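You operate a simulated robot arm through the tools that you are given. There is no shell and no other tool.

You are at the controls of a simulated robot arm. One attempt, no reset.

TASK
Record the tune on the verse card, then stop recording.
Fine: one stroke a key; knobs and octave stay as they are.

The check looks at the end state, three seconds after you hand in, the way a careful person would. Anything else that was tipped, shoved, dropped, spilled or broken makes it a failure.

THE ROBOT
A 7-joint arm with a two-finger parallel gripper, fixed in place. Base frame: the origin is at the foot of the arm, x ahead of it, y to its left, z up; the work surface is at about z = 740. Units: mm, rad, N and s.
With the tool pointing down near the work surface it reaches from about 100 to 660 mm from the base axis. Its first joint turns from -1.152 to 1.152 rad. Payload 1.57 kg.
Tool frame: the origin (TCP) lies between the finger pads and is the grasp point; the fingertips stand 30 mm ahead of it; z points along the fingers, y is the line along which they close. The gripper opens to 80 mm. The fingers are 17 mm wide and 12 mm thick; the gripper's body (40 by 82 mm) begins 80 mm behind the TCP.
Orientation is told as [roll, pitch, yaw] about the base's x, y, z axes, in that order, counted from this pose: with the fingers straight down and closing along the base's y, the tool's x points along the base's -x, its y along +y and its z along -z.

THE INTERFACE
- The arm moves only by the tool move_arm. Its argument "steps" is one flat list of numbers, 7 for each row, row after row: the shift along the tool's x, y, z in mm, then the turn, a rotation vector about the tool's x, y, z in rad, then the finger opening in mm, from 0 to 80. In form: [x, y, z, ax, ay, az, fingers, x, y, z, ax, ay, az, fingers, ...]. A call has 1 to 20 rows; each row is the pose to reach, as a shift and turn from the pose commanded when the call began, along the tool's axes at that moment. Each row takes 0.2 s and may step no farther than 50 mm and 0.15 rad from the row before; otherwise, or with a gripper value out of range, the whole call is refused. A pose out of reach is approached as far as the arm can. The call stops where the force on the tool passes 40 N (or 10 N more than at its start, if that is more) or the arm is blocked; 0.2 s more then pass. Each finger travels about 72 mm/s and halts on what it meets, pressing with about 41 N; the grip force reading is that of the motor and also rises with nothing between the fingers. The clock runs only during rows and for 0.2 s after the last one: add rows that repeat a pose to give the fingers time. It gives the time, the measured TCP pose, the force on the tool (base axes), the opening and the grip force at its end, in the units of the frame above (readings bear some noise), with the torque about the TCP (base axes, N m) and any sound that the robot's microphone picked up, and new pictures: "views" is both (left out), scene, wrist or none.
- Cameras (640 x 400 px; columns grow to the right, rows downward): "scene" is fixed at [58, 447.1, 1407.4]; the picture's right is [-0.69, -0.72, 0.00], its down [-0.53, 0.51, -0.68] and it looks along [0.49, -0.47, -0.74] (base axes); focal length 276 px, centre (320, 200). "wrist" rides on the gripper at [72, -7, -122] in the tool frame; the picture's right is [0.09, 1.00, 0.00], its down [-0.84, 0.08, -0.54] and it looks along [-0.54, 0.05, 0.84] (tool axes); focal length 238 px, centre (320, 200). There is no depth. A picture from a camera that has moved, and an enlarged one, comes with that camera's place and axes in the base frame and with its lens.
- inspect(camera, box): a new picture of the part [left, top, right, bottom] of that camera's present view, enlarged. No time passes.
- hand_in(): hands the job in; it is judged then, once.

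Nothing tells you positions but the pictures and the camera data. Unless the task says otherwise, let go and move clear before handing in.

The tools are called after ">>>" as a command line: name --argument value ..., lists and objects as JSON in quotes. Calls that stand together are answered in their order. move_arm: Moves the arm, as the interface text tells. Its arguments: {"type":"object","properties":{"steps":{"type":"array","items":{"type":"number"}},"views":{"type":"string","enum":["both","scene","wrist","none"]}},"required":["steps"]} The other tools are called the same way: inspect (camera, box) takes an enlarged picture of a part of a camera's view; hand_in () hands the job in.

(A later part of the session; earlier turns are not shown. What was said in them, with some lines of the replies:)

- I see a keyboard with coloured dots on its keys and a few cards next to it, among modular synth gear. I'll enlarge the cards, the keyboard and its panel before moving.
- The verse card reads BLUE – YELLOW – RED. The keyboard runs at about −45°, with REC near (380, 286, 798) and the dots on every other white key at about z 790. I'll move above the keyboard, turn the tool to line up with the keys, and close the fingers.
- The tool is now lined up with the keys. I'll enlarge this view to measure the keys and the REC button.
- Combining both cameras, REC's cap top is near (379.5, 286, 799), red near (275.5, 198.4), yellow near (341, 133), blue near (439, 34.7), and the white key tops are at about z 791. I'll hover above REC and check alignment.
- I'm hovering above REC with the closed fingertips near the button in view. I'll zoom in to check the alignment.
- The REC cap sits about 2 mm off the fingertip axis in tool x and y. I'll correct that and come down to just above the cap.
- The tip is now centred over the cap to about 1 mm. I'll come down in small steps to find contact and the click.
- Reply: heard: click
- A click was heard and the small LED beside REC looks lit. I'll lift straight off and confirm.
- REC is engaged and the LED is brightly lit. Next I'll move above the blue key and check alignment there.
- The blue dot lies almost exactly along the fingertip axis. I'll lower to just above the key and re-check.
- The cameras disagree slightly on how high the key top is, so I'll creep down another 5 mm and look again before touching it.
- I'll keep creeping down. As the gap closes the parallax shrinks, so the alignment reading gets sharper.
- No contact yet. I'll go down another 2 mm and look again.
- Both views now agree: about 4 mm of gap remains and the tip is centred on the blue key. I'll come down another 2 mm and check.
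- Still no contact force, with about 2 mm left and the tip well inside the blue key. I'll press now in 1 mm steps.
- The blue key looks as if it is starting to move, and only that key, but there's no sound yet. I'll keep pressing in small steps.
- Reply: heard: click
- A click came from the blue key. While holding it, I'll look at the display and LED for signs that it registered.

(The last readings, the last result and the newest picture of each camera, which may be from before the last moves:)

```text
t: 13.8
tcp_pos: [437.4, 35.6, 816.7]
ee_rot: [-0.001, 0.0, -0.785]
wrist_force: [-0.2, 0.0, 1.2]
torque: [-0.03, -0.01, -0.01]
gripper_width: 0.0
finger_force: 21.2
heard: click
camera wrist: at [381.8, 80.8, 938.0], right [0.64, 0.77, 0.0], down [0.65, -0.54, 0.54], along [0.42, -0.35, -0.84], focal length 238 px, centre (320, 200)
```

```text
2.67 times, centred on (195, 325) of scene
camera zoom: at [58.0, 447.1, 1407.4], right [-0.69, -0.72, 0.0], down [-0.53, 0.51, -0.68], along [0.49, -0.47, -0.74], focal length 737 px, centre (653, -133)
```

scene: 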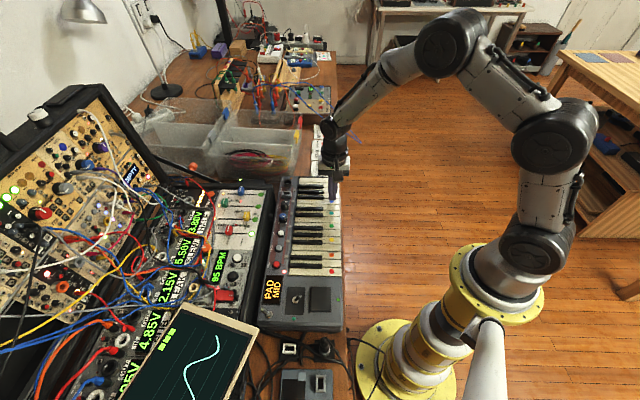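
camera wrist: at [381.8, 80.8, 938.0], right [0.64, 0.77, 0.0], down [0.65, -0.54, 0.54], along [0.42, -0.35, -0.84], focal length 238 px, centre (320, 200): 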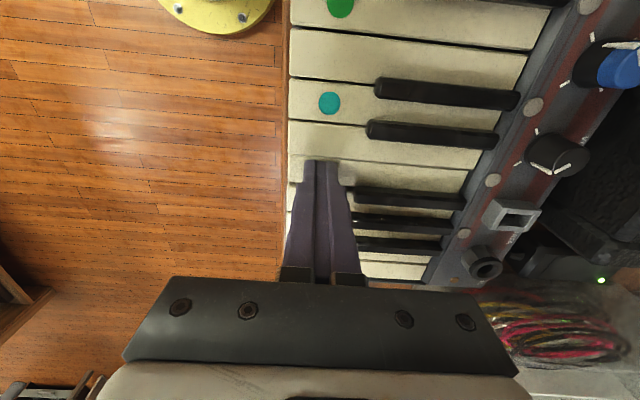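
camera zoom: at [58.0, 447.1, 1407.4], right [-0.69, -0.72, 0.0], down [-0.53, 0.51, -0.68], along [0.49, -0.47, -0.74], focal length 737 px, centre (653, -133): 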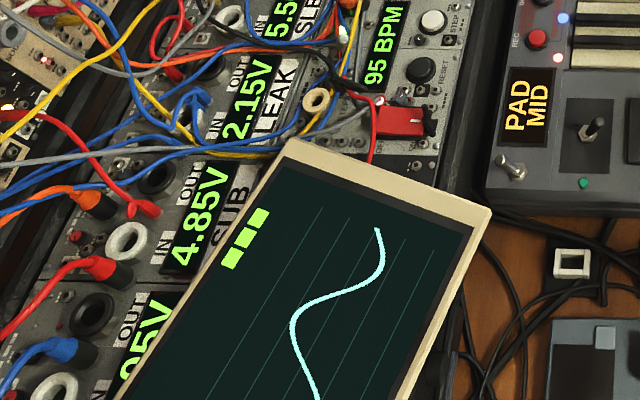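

A blue slot lamp is lit in the keyboard's lamp strip, so blue registered once. I'll lift straight up, move 138.8 mm along the keyboard to yellow, and stop a few mm above it.

>>> move_arm --steps '[0, 0, -6, 0, 0, 0, 0, 0, 0, -20, 0, 0, 0, 0, 0, 0, -40, 0, 0, 0, 0, 46.3, 0, -40, 0, 0, 0, 0, 92.5, 0, -40, 0, 0, 0, 0, 138.8, 0, -40, 0, 0, 0, 0, 138.8, 0, -25, 0, 0, 0, 0, 138.8, 0, -12, 0, 0, 0, 0, 138.8, 0, -9, 0, 0, 0, 0, 138.8, 0, -9, 0, 0, 0, 0]' --views "both"

>>> inspect --camera "wrist" --box '[280, 135, 360, 185]'

>>> inspect --camera "scene" --box '[300, 210, 350, 250]'

>>> inspect --camera "scene" --box '[250, 170, 350, 330]'

```text
t: 16.0
tcp_pos: [336.9, 134.1, 825.7]
ee_rot: [0.0, -0.001, -0.786]
wrist_force: [0.4, -0.4, 0.8]
torque: [0.0, -0.03, 0.02]
gripper_width: 0.1
finger_force: 21.6
camera wrist: at [282.5, 178.7, 946.9], right [0.64, 0.77, 0.0], down [0.65, -0.54, 0.54], along [0.42, -0.35, -0.84], focal length 238 px, centre (320, 200)
```

scene: 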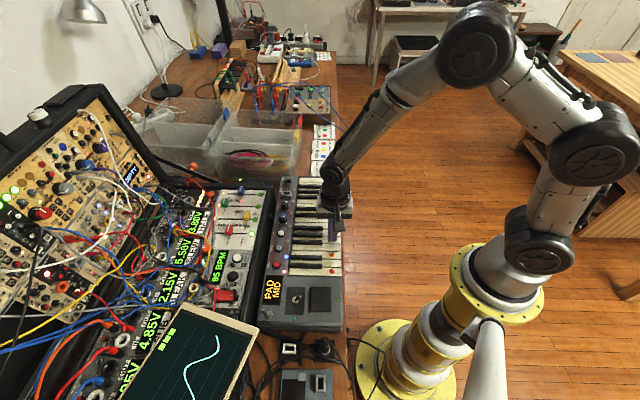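
wrist: 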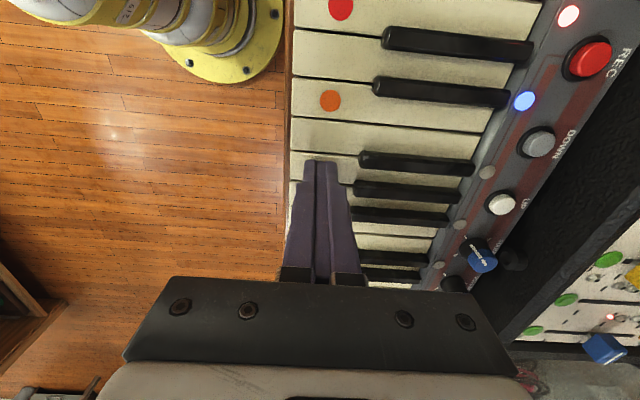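

```text
8.00 times, centred on (320, 160) of wrist
camera zoom: at [282.5, 178.7, 946.9], right [0.64, 0.77, 0.0], down [0.65, -0.54, 0.54], along [0.42, -0.35, -0.84], focal length 1907 px, centre (320, 520)
```

zoom: 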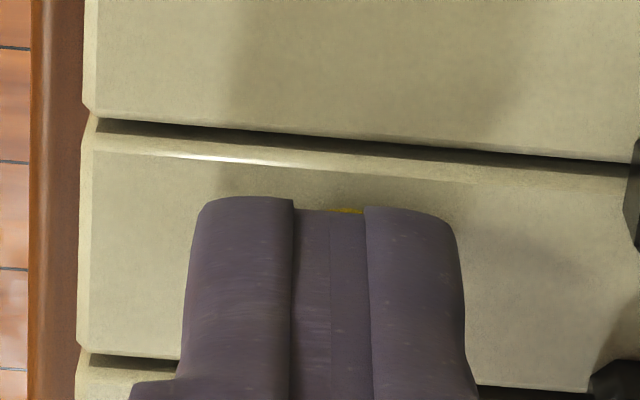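

```text
10.00 times, centred on (325, 230) of scene
camera zoom: at [58.0, 447.1, 1407.4], right [-0.69, -0.72, 0.0], down [-0.53, 0.51, -0.68], along [0.49, -0.47, -0.74], focal length 2765 px, centre (270, -100)
```

zoom: 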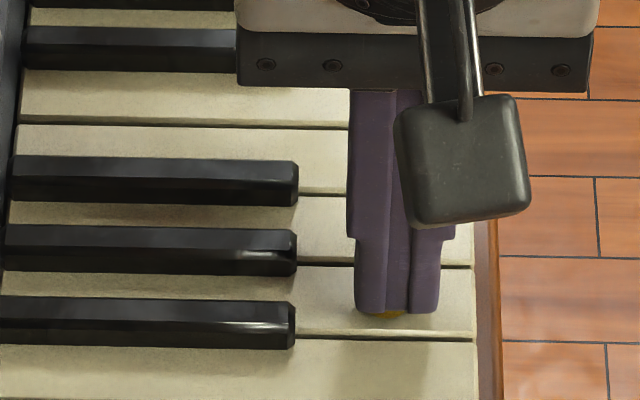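

```text
2.50 times, centred on (300, 250) of scene
camera zoom: at [58.0, 447.1, 1407.4], right [-0.69, -0.72, 0.0], down [-0.53, 0.51, -0.68], along [0.49, -0.47, -0.74], focal length 691 px, centre (370, 75)
```

zoom: 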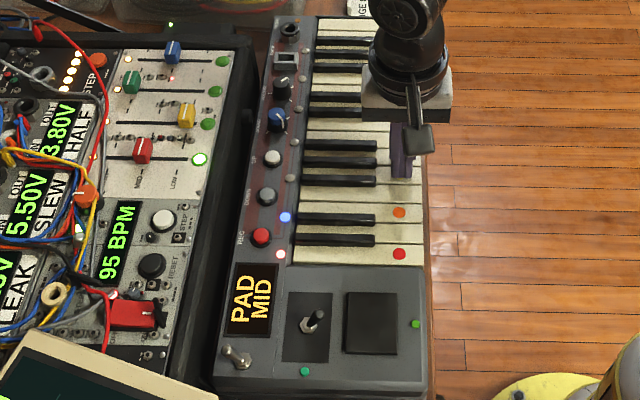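

Alignment over yellow matches what I had on blue at the same height. I'll press 9 mm in small steps, as I did for blue.

>>> move_arm --steps '[0, 0, 2, 0, 0, 0, 0, 0, 0, 4, 0, 0, 0, 0, 0, 0, 6, 0, 0, 0, 0, 0, 0, 7, 0, 0, 0, 0, 0, 0, 8, 0, 0, 0, 0, 0, 0, 9, 0, 0, 0, 0]' --views "wrist"

>>> inspect --camera "wrist" --box '[280, 135, 360, 185]'

>>> inspect --camera "scene" --box '[250, 190, 350, 290]'

```text
t: 17.4
tcp_pos: [336.7, 134.0, 815.0]
ee_rot: [-0.001, -0.001, -0.786]
wrist_force: [0.0, 0.0, 1.4]
torque: [0.01, 0.02, -0.01]
gripper_width: 0.1
finger_force: 21.1
heard: click
camera wrist: at [282.8, 178.8, 937.9], right [0.64, 0.77, 0.0], down [0.65, -0.54, 0.54], along [0.42, -0.35, -0.84], focal length 238 px, centre (320, 200)
```

wrist: 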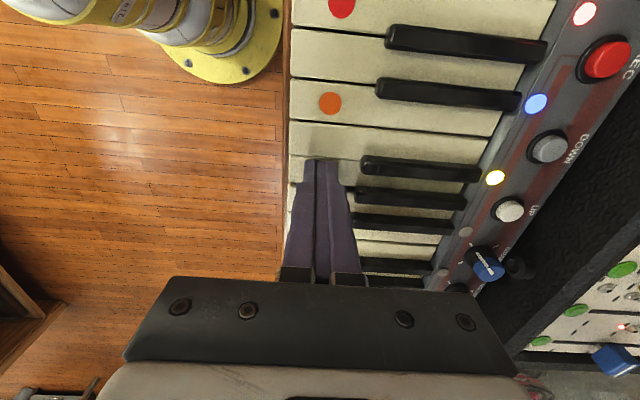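

```text
8.00 times, centred on (320, 160) of wrist
camera zoom: at [282.8, 178.8, 937.9], right [0.64, 0.77, 0.0], down [0.65, -0.54, 0.54], along [0.42, -0.35, -0.84], focal length 1907 px, centre (320, 520)
```

zoom: 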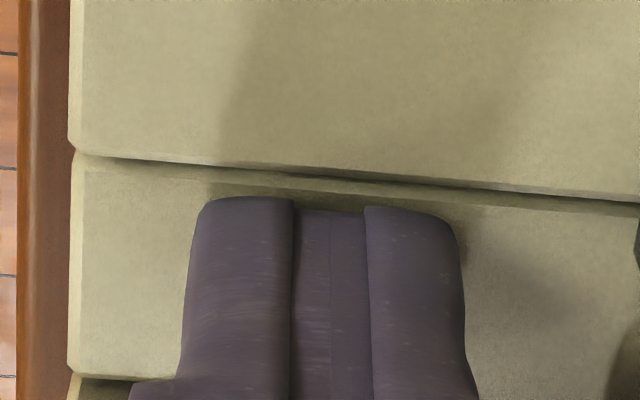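

```text
4.00 times, centred on (300, 240) of scene
camera zoom: at [58.0, 447.1, 1407.4], right [-0.69, -0.72, 0.0], down [-0.53, 0.51, -0.68], along [0.49, -0.47, -0.74], focal length 1106 px, centre (400, 40)
```

zoom: 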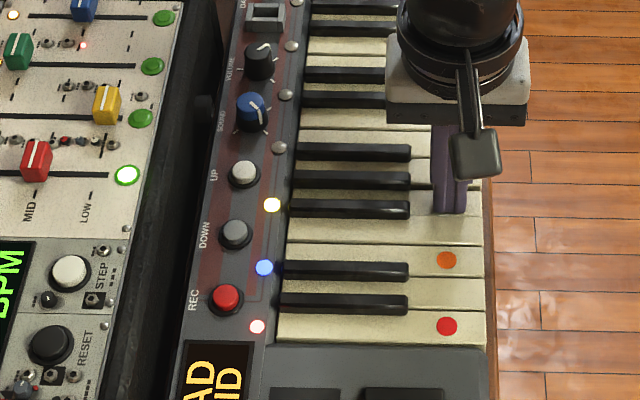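

Yellow registered in slot 2. I'll lift and move 92.5 mm along to the red key, again stopping just above it.

>>> move_arm --steps '[0, 0, -6, 0, 0, 0, 0, 0, 0, -20, 0, 0, 0, 0, 0, 0, -40, 0, 0, 0, 0, 46.3, 0, -40, 0, 0, 0, 0, 92.5, 0, -40, 0, 0, 0, 0, 92.5, 0, -25, 0, 0, 0, 0, 92.5, 0, -12, 0, 0, 0, 0, 92.5, 0, -9, 0, 0, 0, 0, 92.5, 0, -9, 0, 0, 0, 0]' --views "both"

>>> inspect --camera "wrist" --box '[280, 135, 360, 185]'

>>> inspect --camera "scene" --box '[300, 240, 350, 280]'

```text
t: 19.4
tcp_pos: [272.4, 198.5, 826.1]
ee_rot: [0.001, -0.001, -0.784]
wrist_force: [1.1, 0.5, -0.7]
torque: [-0.01, -0.01, -0.04]
gripper_width: 0.2
finger_force: 21.6
camera wrist: at [217.8, 244.5, 947.6], right [0.64, 0.77, 0.0], down [0.65, -0.54, 0.54], along [0.42, -0.35, -0.84], focal length 238 px, centre (320, 200)
```

scene: 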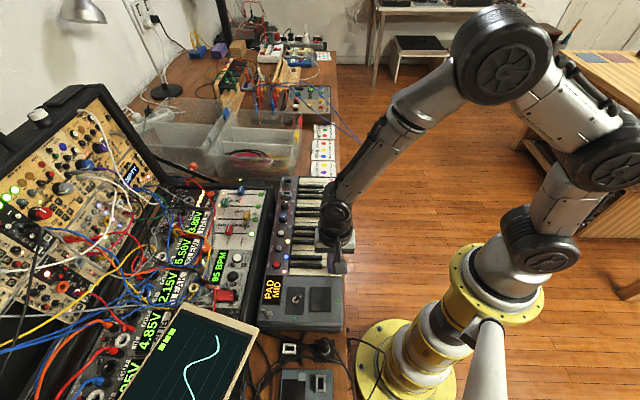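
wrist: 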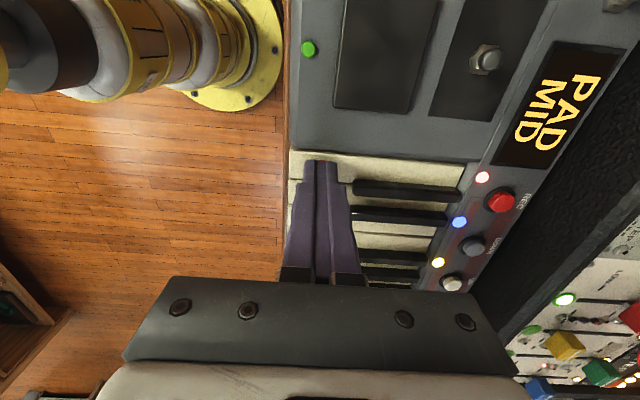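

```text
8.00 times, centred on (320, 160) of wrist
camera zoom: at [217.8, 244.5, 947.6], right [0.64, 0.77, 0.0], down [0.65, -0.54, 0.54], along [0.42, -0.35, -0.84], focal length 1907 px, centre (320, 520)
```

zoom: 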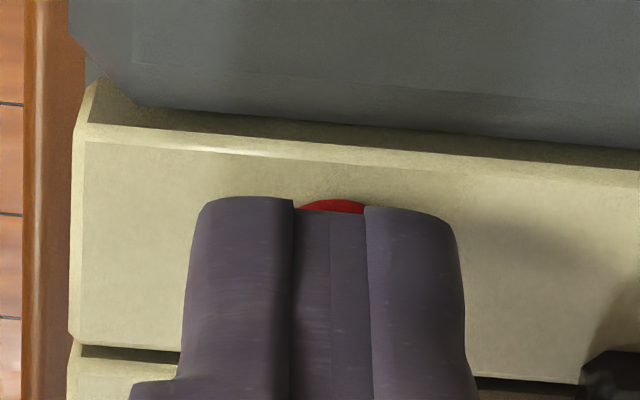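

```text
10.00 times, centred on (325, 260) of scene
camera zoom: at [58.0, 447.1, 1407.4], right [-0.69, -0.72, 0.0], down [-0.53, 0.51, -0.68], along [0.49, -0.47, -0.74], focal length 2765 px, centre (270, -400)
```

zoom: 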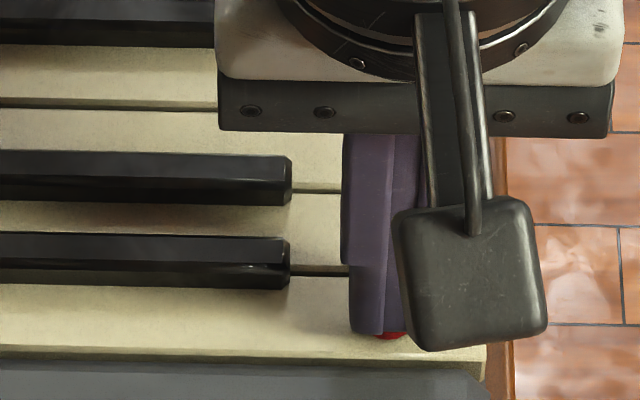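

The red dot sits about 1 mm further on, so I'll add 0.8 mm in tool x and press with the same stroke.

>>> move_arm --steps '[0.8, 0, 2, 0, 0, 0, 0, 0.8, 0, 4, 0, 0, 0, 0, 0.8, 0, 6, 0, 0, 0, 0, 0.8, 0, 7, 0, 0, 0, 0, 0.8, 0, 8, 0, 0, 0, 0, 0.8, 0, 9, 0, 0, 0, 0]' --views "wrist"

>>> inspect --camera "wrist" --box '[420, 120, 620, 300]'

>>> inspect --camera "wrist" --box '[280, 135, 360, 185]'

```text
t: 20.8
tcp_pos: [272.3, 199.0, 816.2]
ee_rot: [-0.001, -0.002, -0.785]
wrist_force: [1.2, 0.2, 1.0]
torque: [-0.01, -0.03, 0.01]
gripper_width: 0.1
finger_force: 21.2
heard: click
camera wrist: at [217.0, 245.3, 938.1], right [0.64, 0.77, 0.0], down [0.65, -0.54, 0.54], along [0.42, -0.35, -0.84], focal length 238 px, centre (320, 200)
```

wrist: 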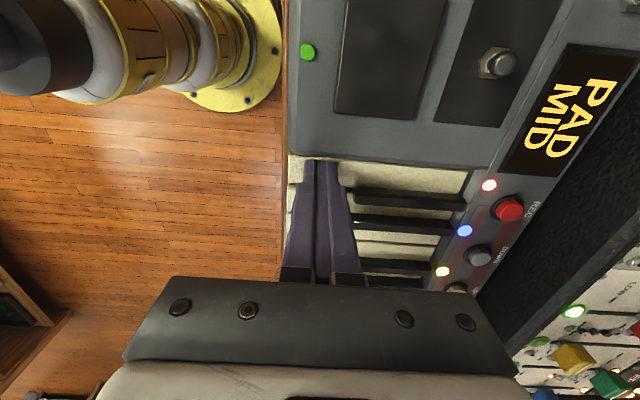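

```text
2.22 times, centred on (520, 210) of wrist
camera zoom: at [217.0, 245.3, 938.1], right [0.64, 0.77, 0.0], down [0.65, -0.54, 0.54], along [0.42, -0.35, -0.84], focal length 530 px, centre (-124, 178)
```

zoom: 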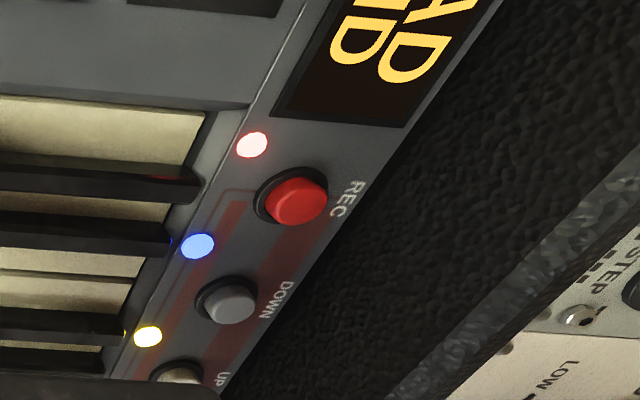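

```text
8.00 times, centred on (320, 160) of wrist
camera zoom: at [217.0, 245.3, 938.1], right [0.64, 0.77, 0.0], down [0.65, -0.54, 0.54], along [0.42, -0.35, -0.84], focal length 1907 px, centre (320, 520)
```

zoom: 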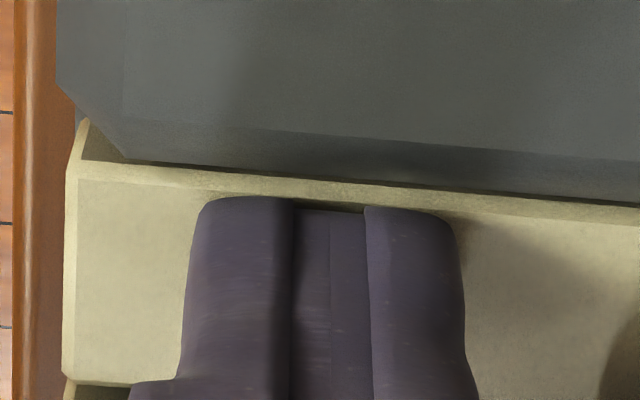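

Red clicked as well. I'll check the third lamp in the scene camera before lifting.

>>> inspect --camera "scene" --box '[250, 190, 350, 290]'

```text
4.00 times, centred on (300, 240) of scene
camera zoom: at [58.0, 447.1, 1407.4], right [-0.69, -0.72, 0.0], down [-0.53, 0.51, -0.68], along [0.49, -0.47, -0.74], focal length 1106 px, centre (400, 40)
```

zoom: 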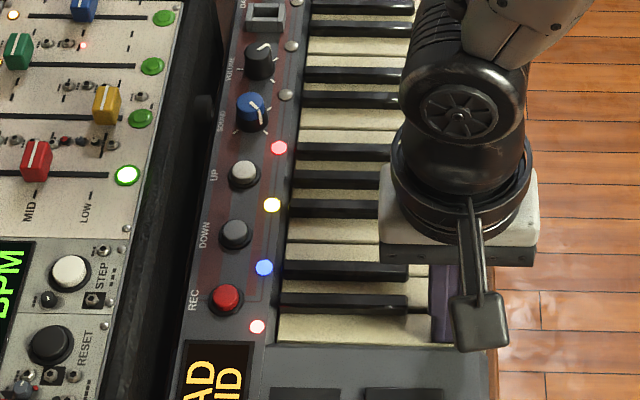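

The lamps show blue, yellow, red. I'll lift and go back above REC at the earlier press position.

>>> move_arm --steps '[0, 0, -6, 0, 0, 0, 0, 0, 0, -20, 0, 0, 0, 0, 0, 0, -50, 0, 0, 0, 0, -3.8, 45.9, -50, 0, 0, 0, 0, -7.7, 91.8, -50, 0, 0, 0, 0, -11.5, 137.7, -50, 0, 0, 0, 0, -11.5, 137.7, -35, 0, 0, 0, 0, -11.5, 137.7, -23, 0, 0, 0, 0, -11.5, 137.7, -23, 0, 0, 0, 0]' --views "both"

>>> inspect --camera "wrist" --box '[260, 120, 380, 195]'

>>> inspect --camera "scene" --box '[250, 190, 350, 290]'

```text
t: 22.8
tcp_pos: [377.5, 289.7, 838.7]
ee_rot: [0.0, 0.0, -0.787]
wrist_force: [0.7, 0.8, 0.1]
torque: [-0.02, -0.01, 0.01]
gripper_width: 0.0
finger_force: 21.6
camera wrist: at [322.6, 334.1, 960.1], right [0.64, 0.77, 0.0], down [0.65, -0.54, 0.54], along [0.42, -0.35, -0.84], focal length 238 px, centre (320, 200)
```

scene: 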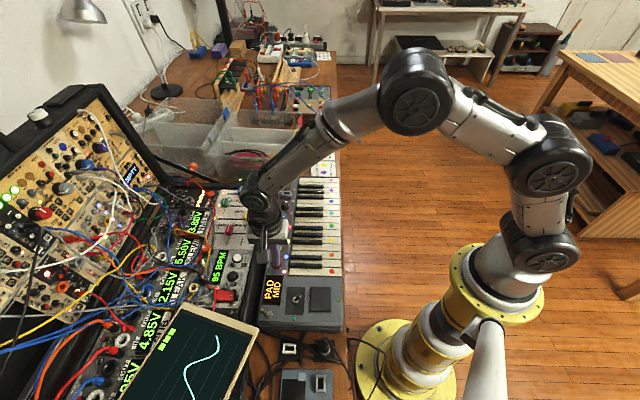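
wrist: 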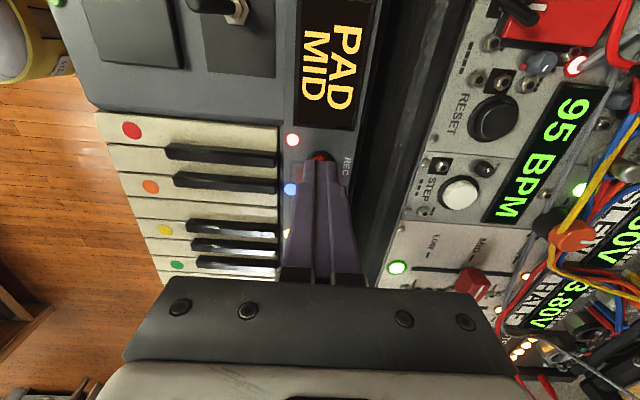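

```text
5.33 times, centred on (320, 158) of wrist
camera zoom: at [322.6, 334.1, 960.1], right [0.64, 0.77, 0.0], down [0.65, -0.54, 0.54], along [0.42, -0.35, -0.84], focal length 1271 px, centre (320, 427)
```

zoom: 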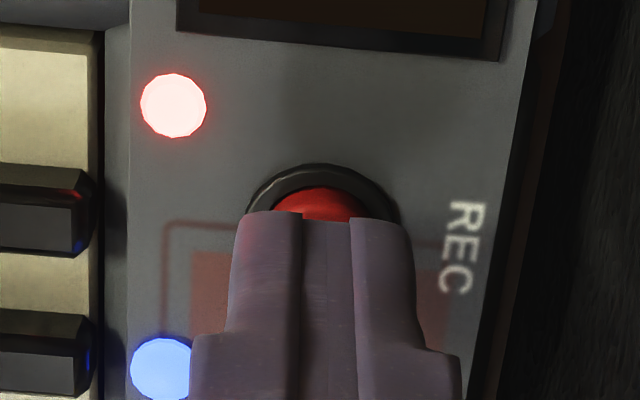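

```text
4.00 times, centred on (300, 240) of scene
camera zoom: at [58.0, 447.1, 1407.4], right [-0.69, -0.72, 0.0], down [-0.53, 0.51, -0.68], along [0.49, -0.47, -0.74], focal length 1106 px, centre (400, 40)
```

zoom: 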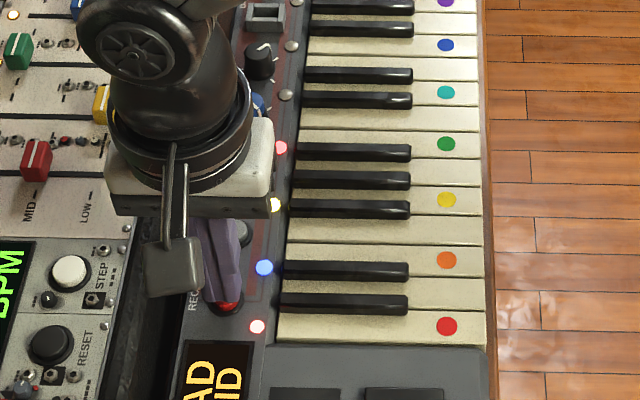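

The position over REC matches my first press. I'll press REC with the same stroke to stop recording.

>>> move_arm --steps '[0, 0, 3, 0, 0, 0, 0, 0, 0, 6, 0, 0, 0, 0, 0, 0, 7, 0, 0, 0, 0, 0, 0, 8, 0, 0, 0, 0, 0, 0, 8.6, 0, 0, 0, 0]' --views "wrist"

>>> inspect --camera "scene" --box '[250, 190, 350, 290]'

```text
t: 24.0
tcp_pos: [376.2, 288.3, 830.4]
ee_rot: [0.002, 0.0, -0.787]
wrist_force: [0.8, -0.3, 1.2]
torque: [0.0, 0.03, -0.01]
gripper_width: 0.0
finger_force: 21.0
heard: click
camera wrist: at [322.7, 334.0, 952.5], right [0.64, 0.77, 0.0], down [0.65, -0.54, 0.54], along [0.42, -0.35, -0.84], focal length 238 px, centre (320, 200)
```

wrist: 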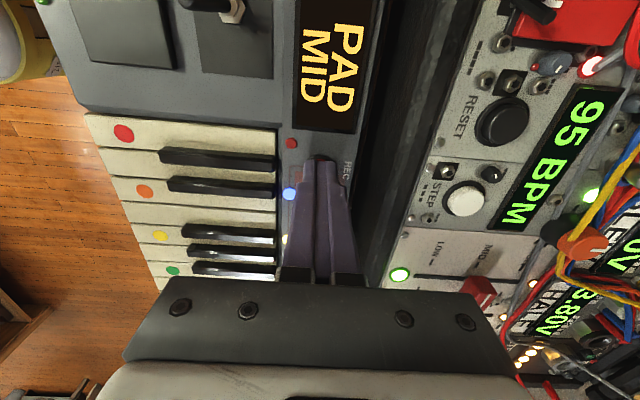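

```text
4.00 times, centred on (300, 240) of scene
camera zoom: at [58.0, 447.1, 1407.4], right [-0.69, -0.72, 0.0], down [-0.53, 0.51, -0.68], along [0.49, -0.47, -0.74], focal length 1106 px, centre (400, 40)
```

zoom: 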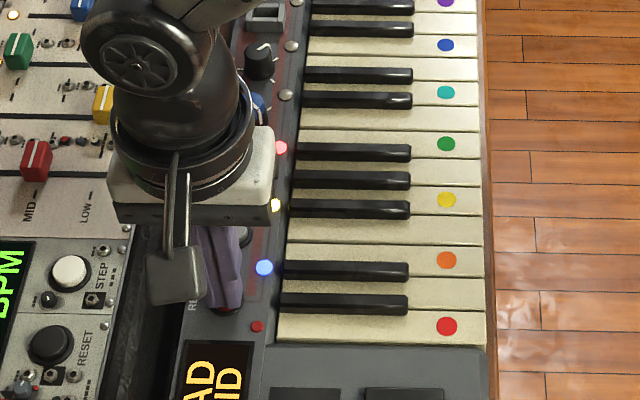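

The REC lamp is off and the slots still show blue, yellow, red. I'll lift straight up and move clear.

>>> move_arm --steps '[0, 0, -6, 0, 0, 0, 0, 0, 0, -20, 0, 0, 0, 0, 0, 0, -55, 0, 0, 0, 0, 0, 0, -100, 0, 0, 0, 0, 0, 0, -145, 0, 0, 0, 0, 0, -40, -170, 0, 0, 0, 0, 0, -80, -190, 0, 0, 0, 0, 0, -80, -190, 0, 0, 0, 0]' --views "both"

>>> inspect --camera "scene" --box '[240, 170, 350, 330]'

>>> inspect --camera "wrist" --box '[270, 0, 510, 160]'

```text
t: 25.8
tcp_pos: [320.9, 231.2, 1021.3]
ee_rot: [0.001, 0.001, -0.784]
wrist_force: [0.3, 0.1, 0.3]
torque: [0.02, -0.01, 0.01]
gripper_width: 0.0
finger_force: 21.0
camera wrist: at [266.0, 278.2, 1142.6], right [0.64, 0.77, 0.0], down [0.65, -0.54, 0.54], along [0.42, -0.35, -0.84], focal length 238 px, centre (320, 200)
```

scene: 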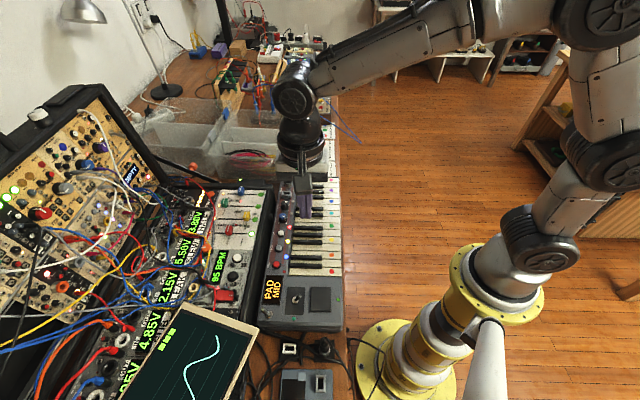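
wrist: 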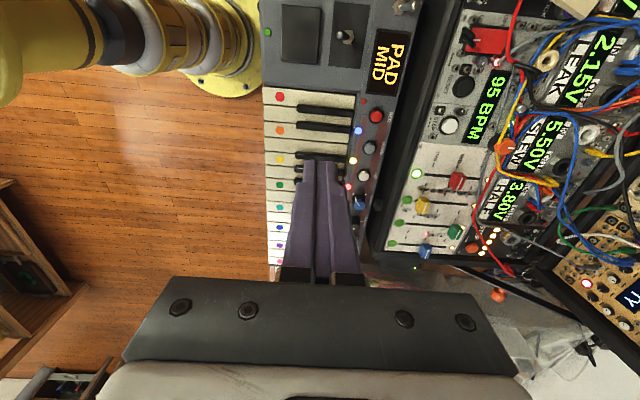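

```text
2.50 times, centred on (295, 250) of scene
camera zoom: at [58.0, 447.1, 1407.4], right [-0.69, -0.72, 0.0], down [-0.53, 0.51, -0.68], along [0.49, -0.47, -0.74], focal length 691 px, centre (382, 75)
```

zoom: 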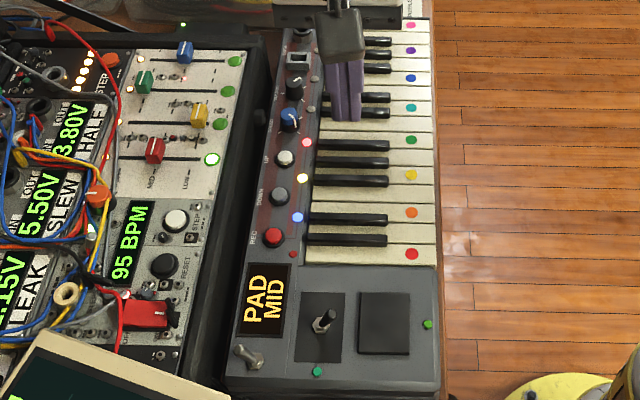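

```text
2.50 times, centred on (390, 80) of wrist
camera zoom: at [266.0, 278.2, 1142.6], right [0.64, 0.77, 0.0], down [0.65, -0.54, 0.54], along [0.42, -0.35, -0.84], focal length 596 px, centre (145, 500)
```

zoom: 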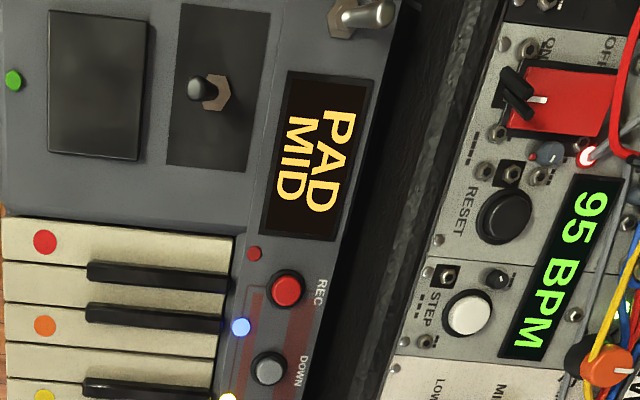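

The REC lamp is off, the three slots show blue, yellow and red, and the display still reads PAD / MID. The arm is clear and nothing was disturbed, so I'm handing in.

>>> hand_in

```text
The job is handed in.
```

The verse tune is recorded, and recording is stopped. I pressed REC, then blue, yellow and red once each, then REC again.

- **Notes:** the keyboard's slot lamps show blue, yellow, red in that order, matching the verse card.
- **Recording:** the REC lamp came on after the first press and went off after the second.
- **Settings:** I didn't touch the knobs or the octave, and the display still reads PAD / MID. The card says 130 BPM and the tempo display still shows 95 BPM, because the knobs were to stay as they are.

In the last pictures nothing looked moved or knocked over, and the arm was lifted clear before I handed in.
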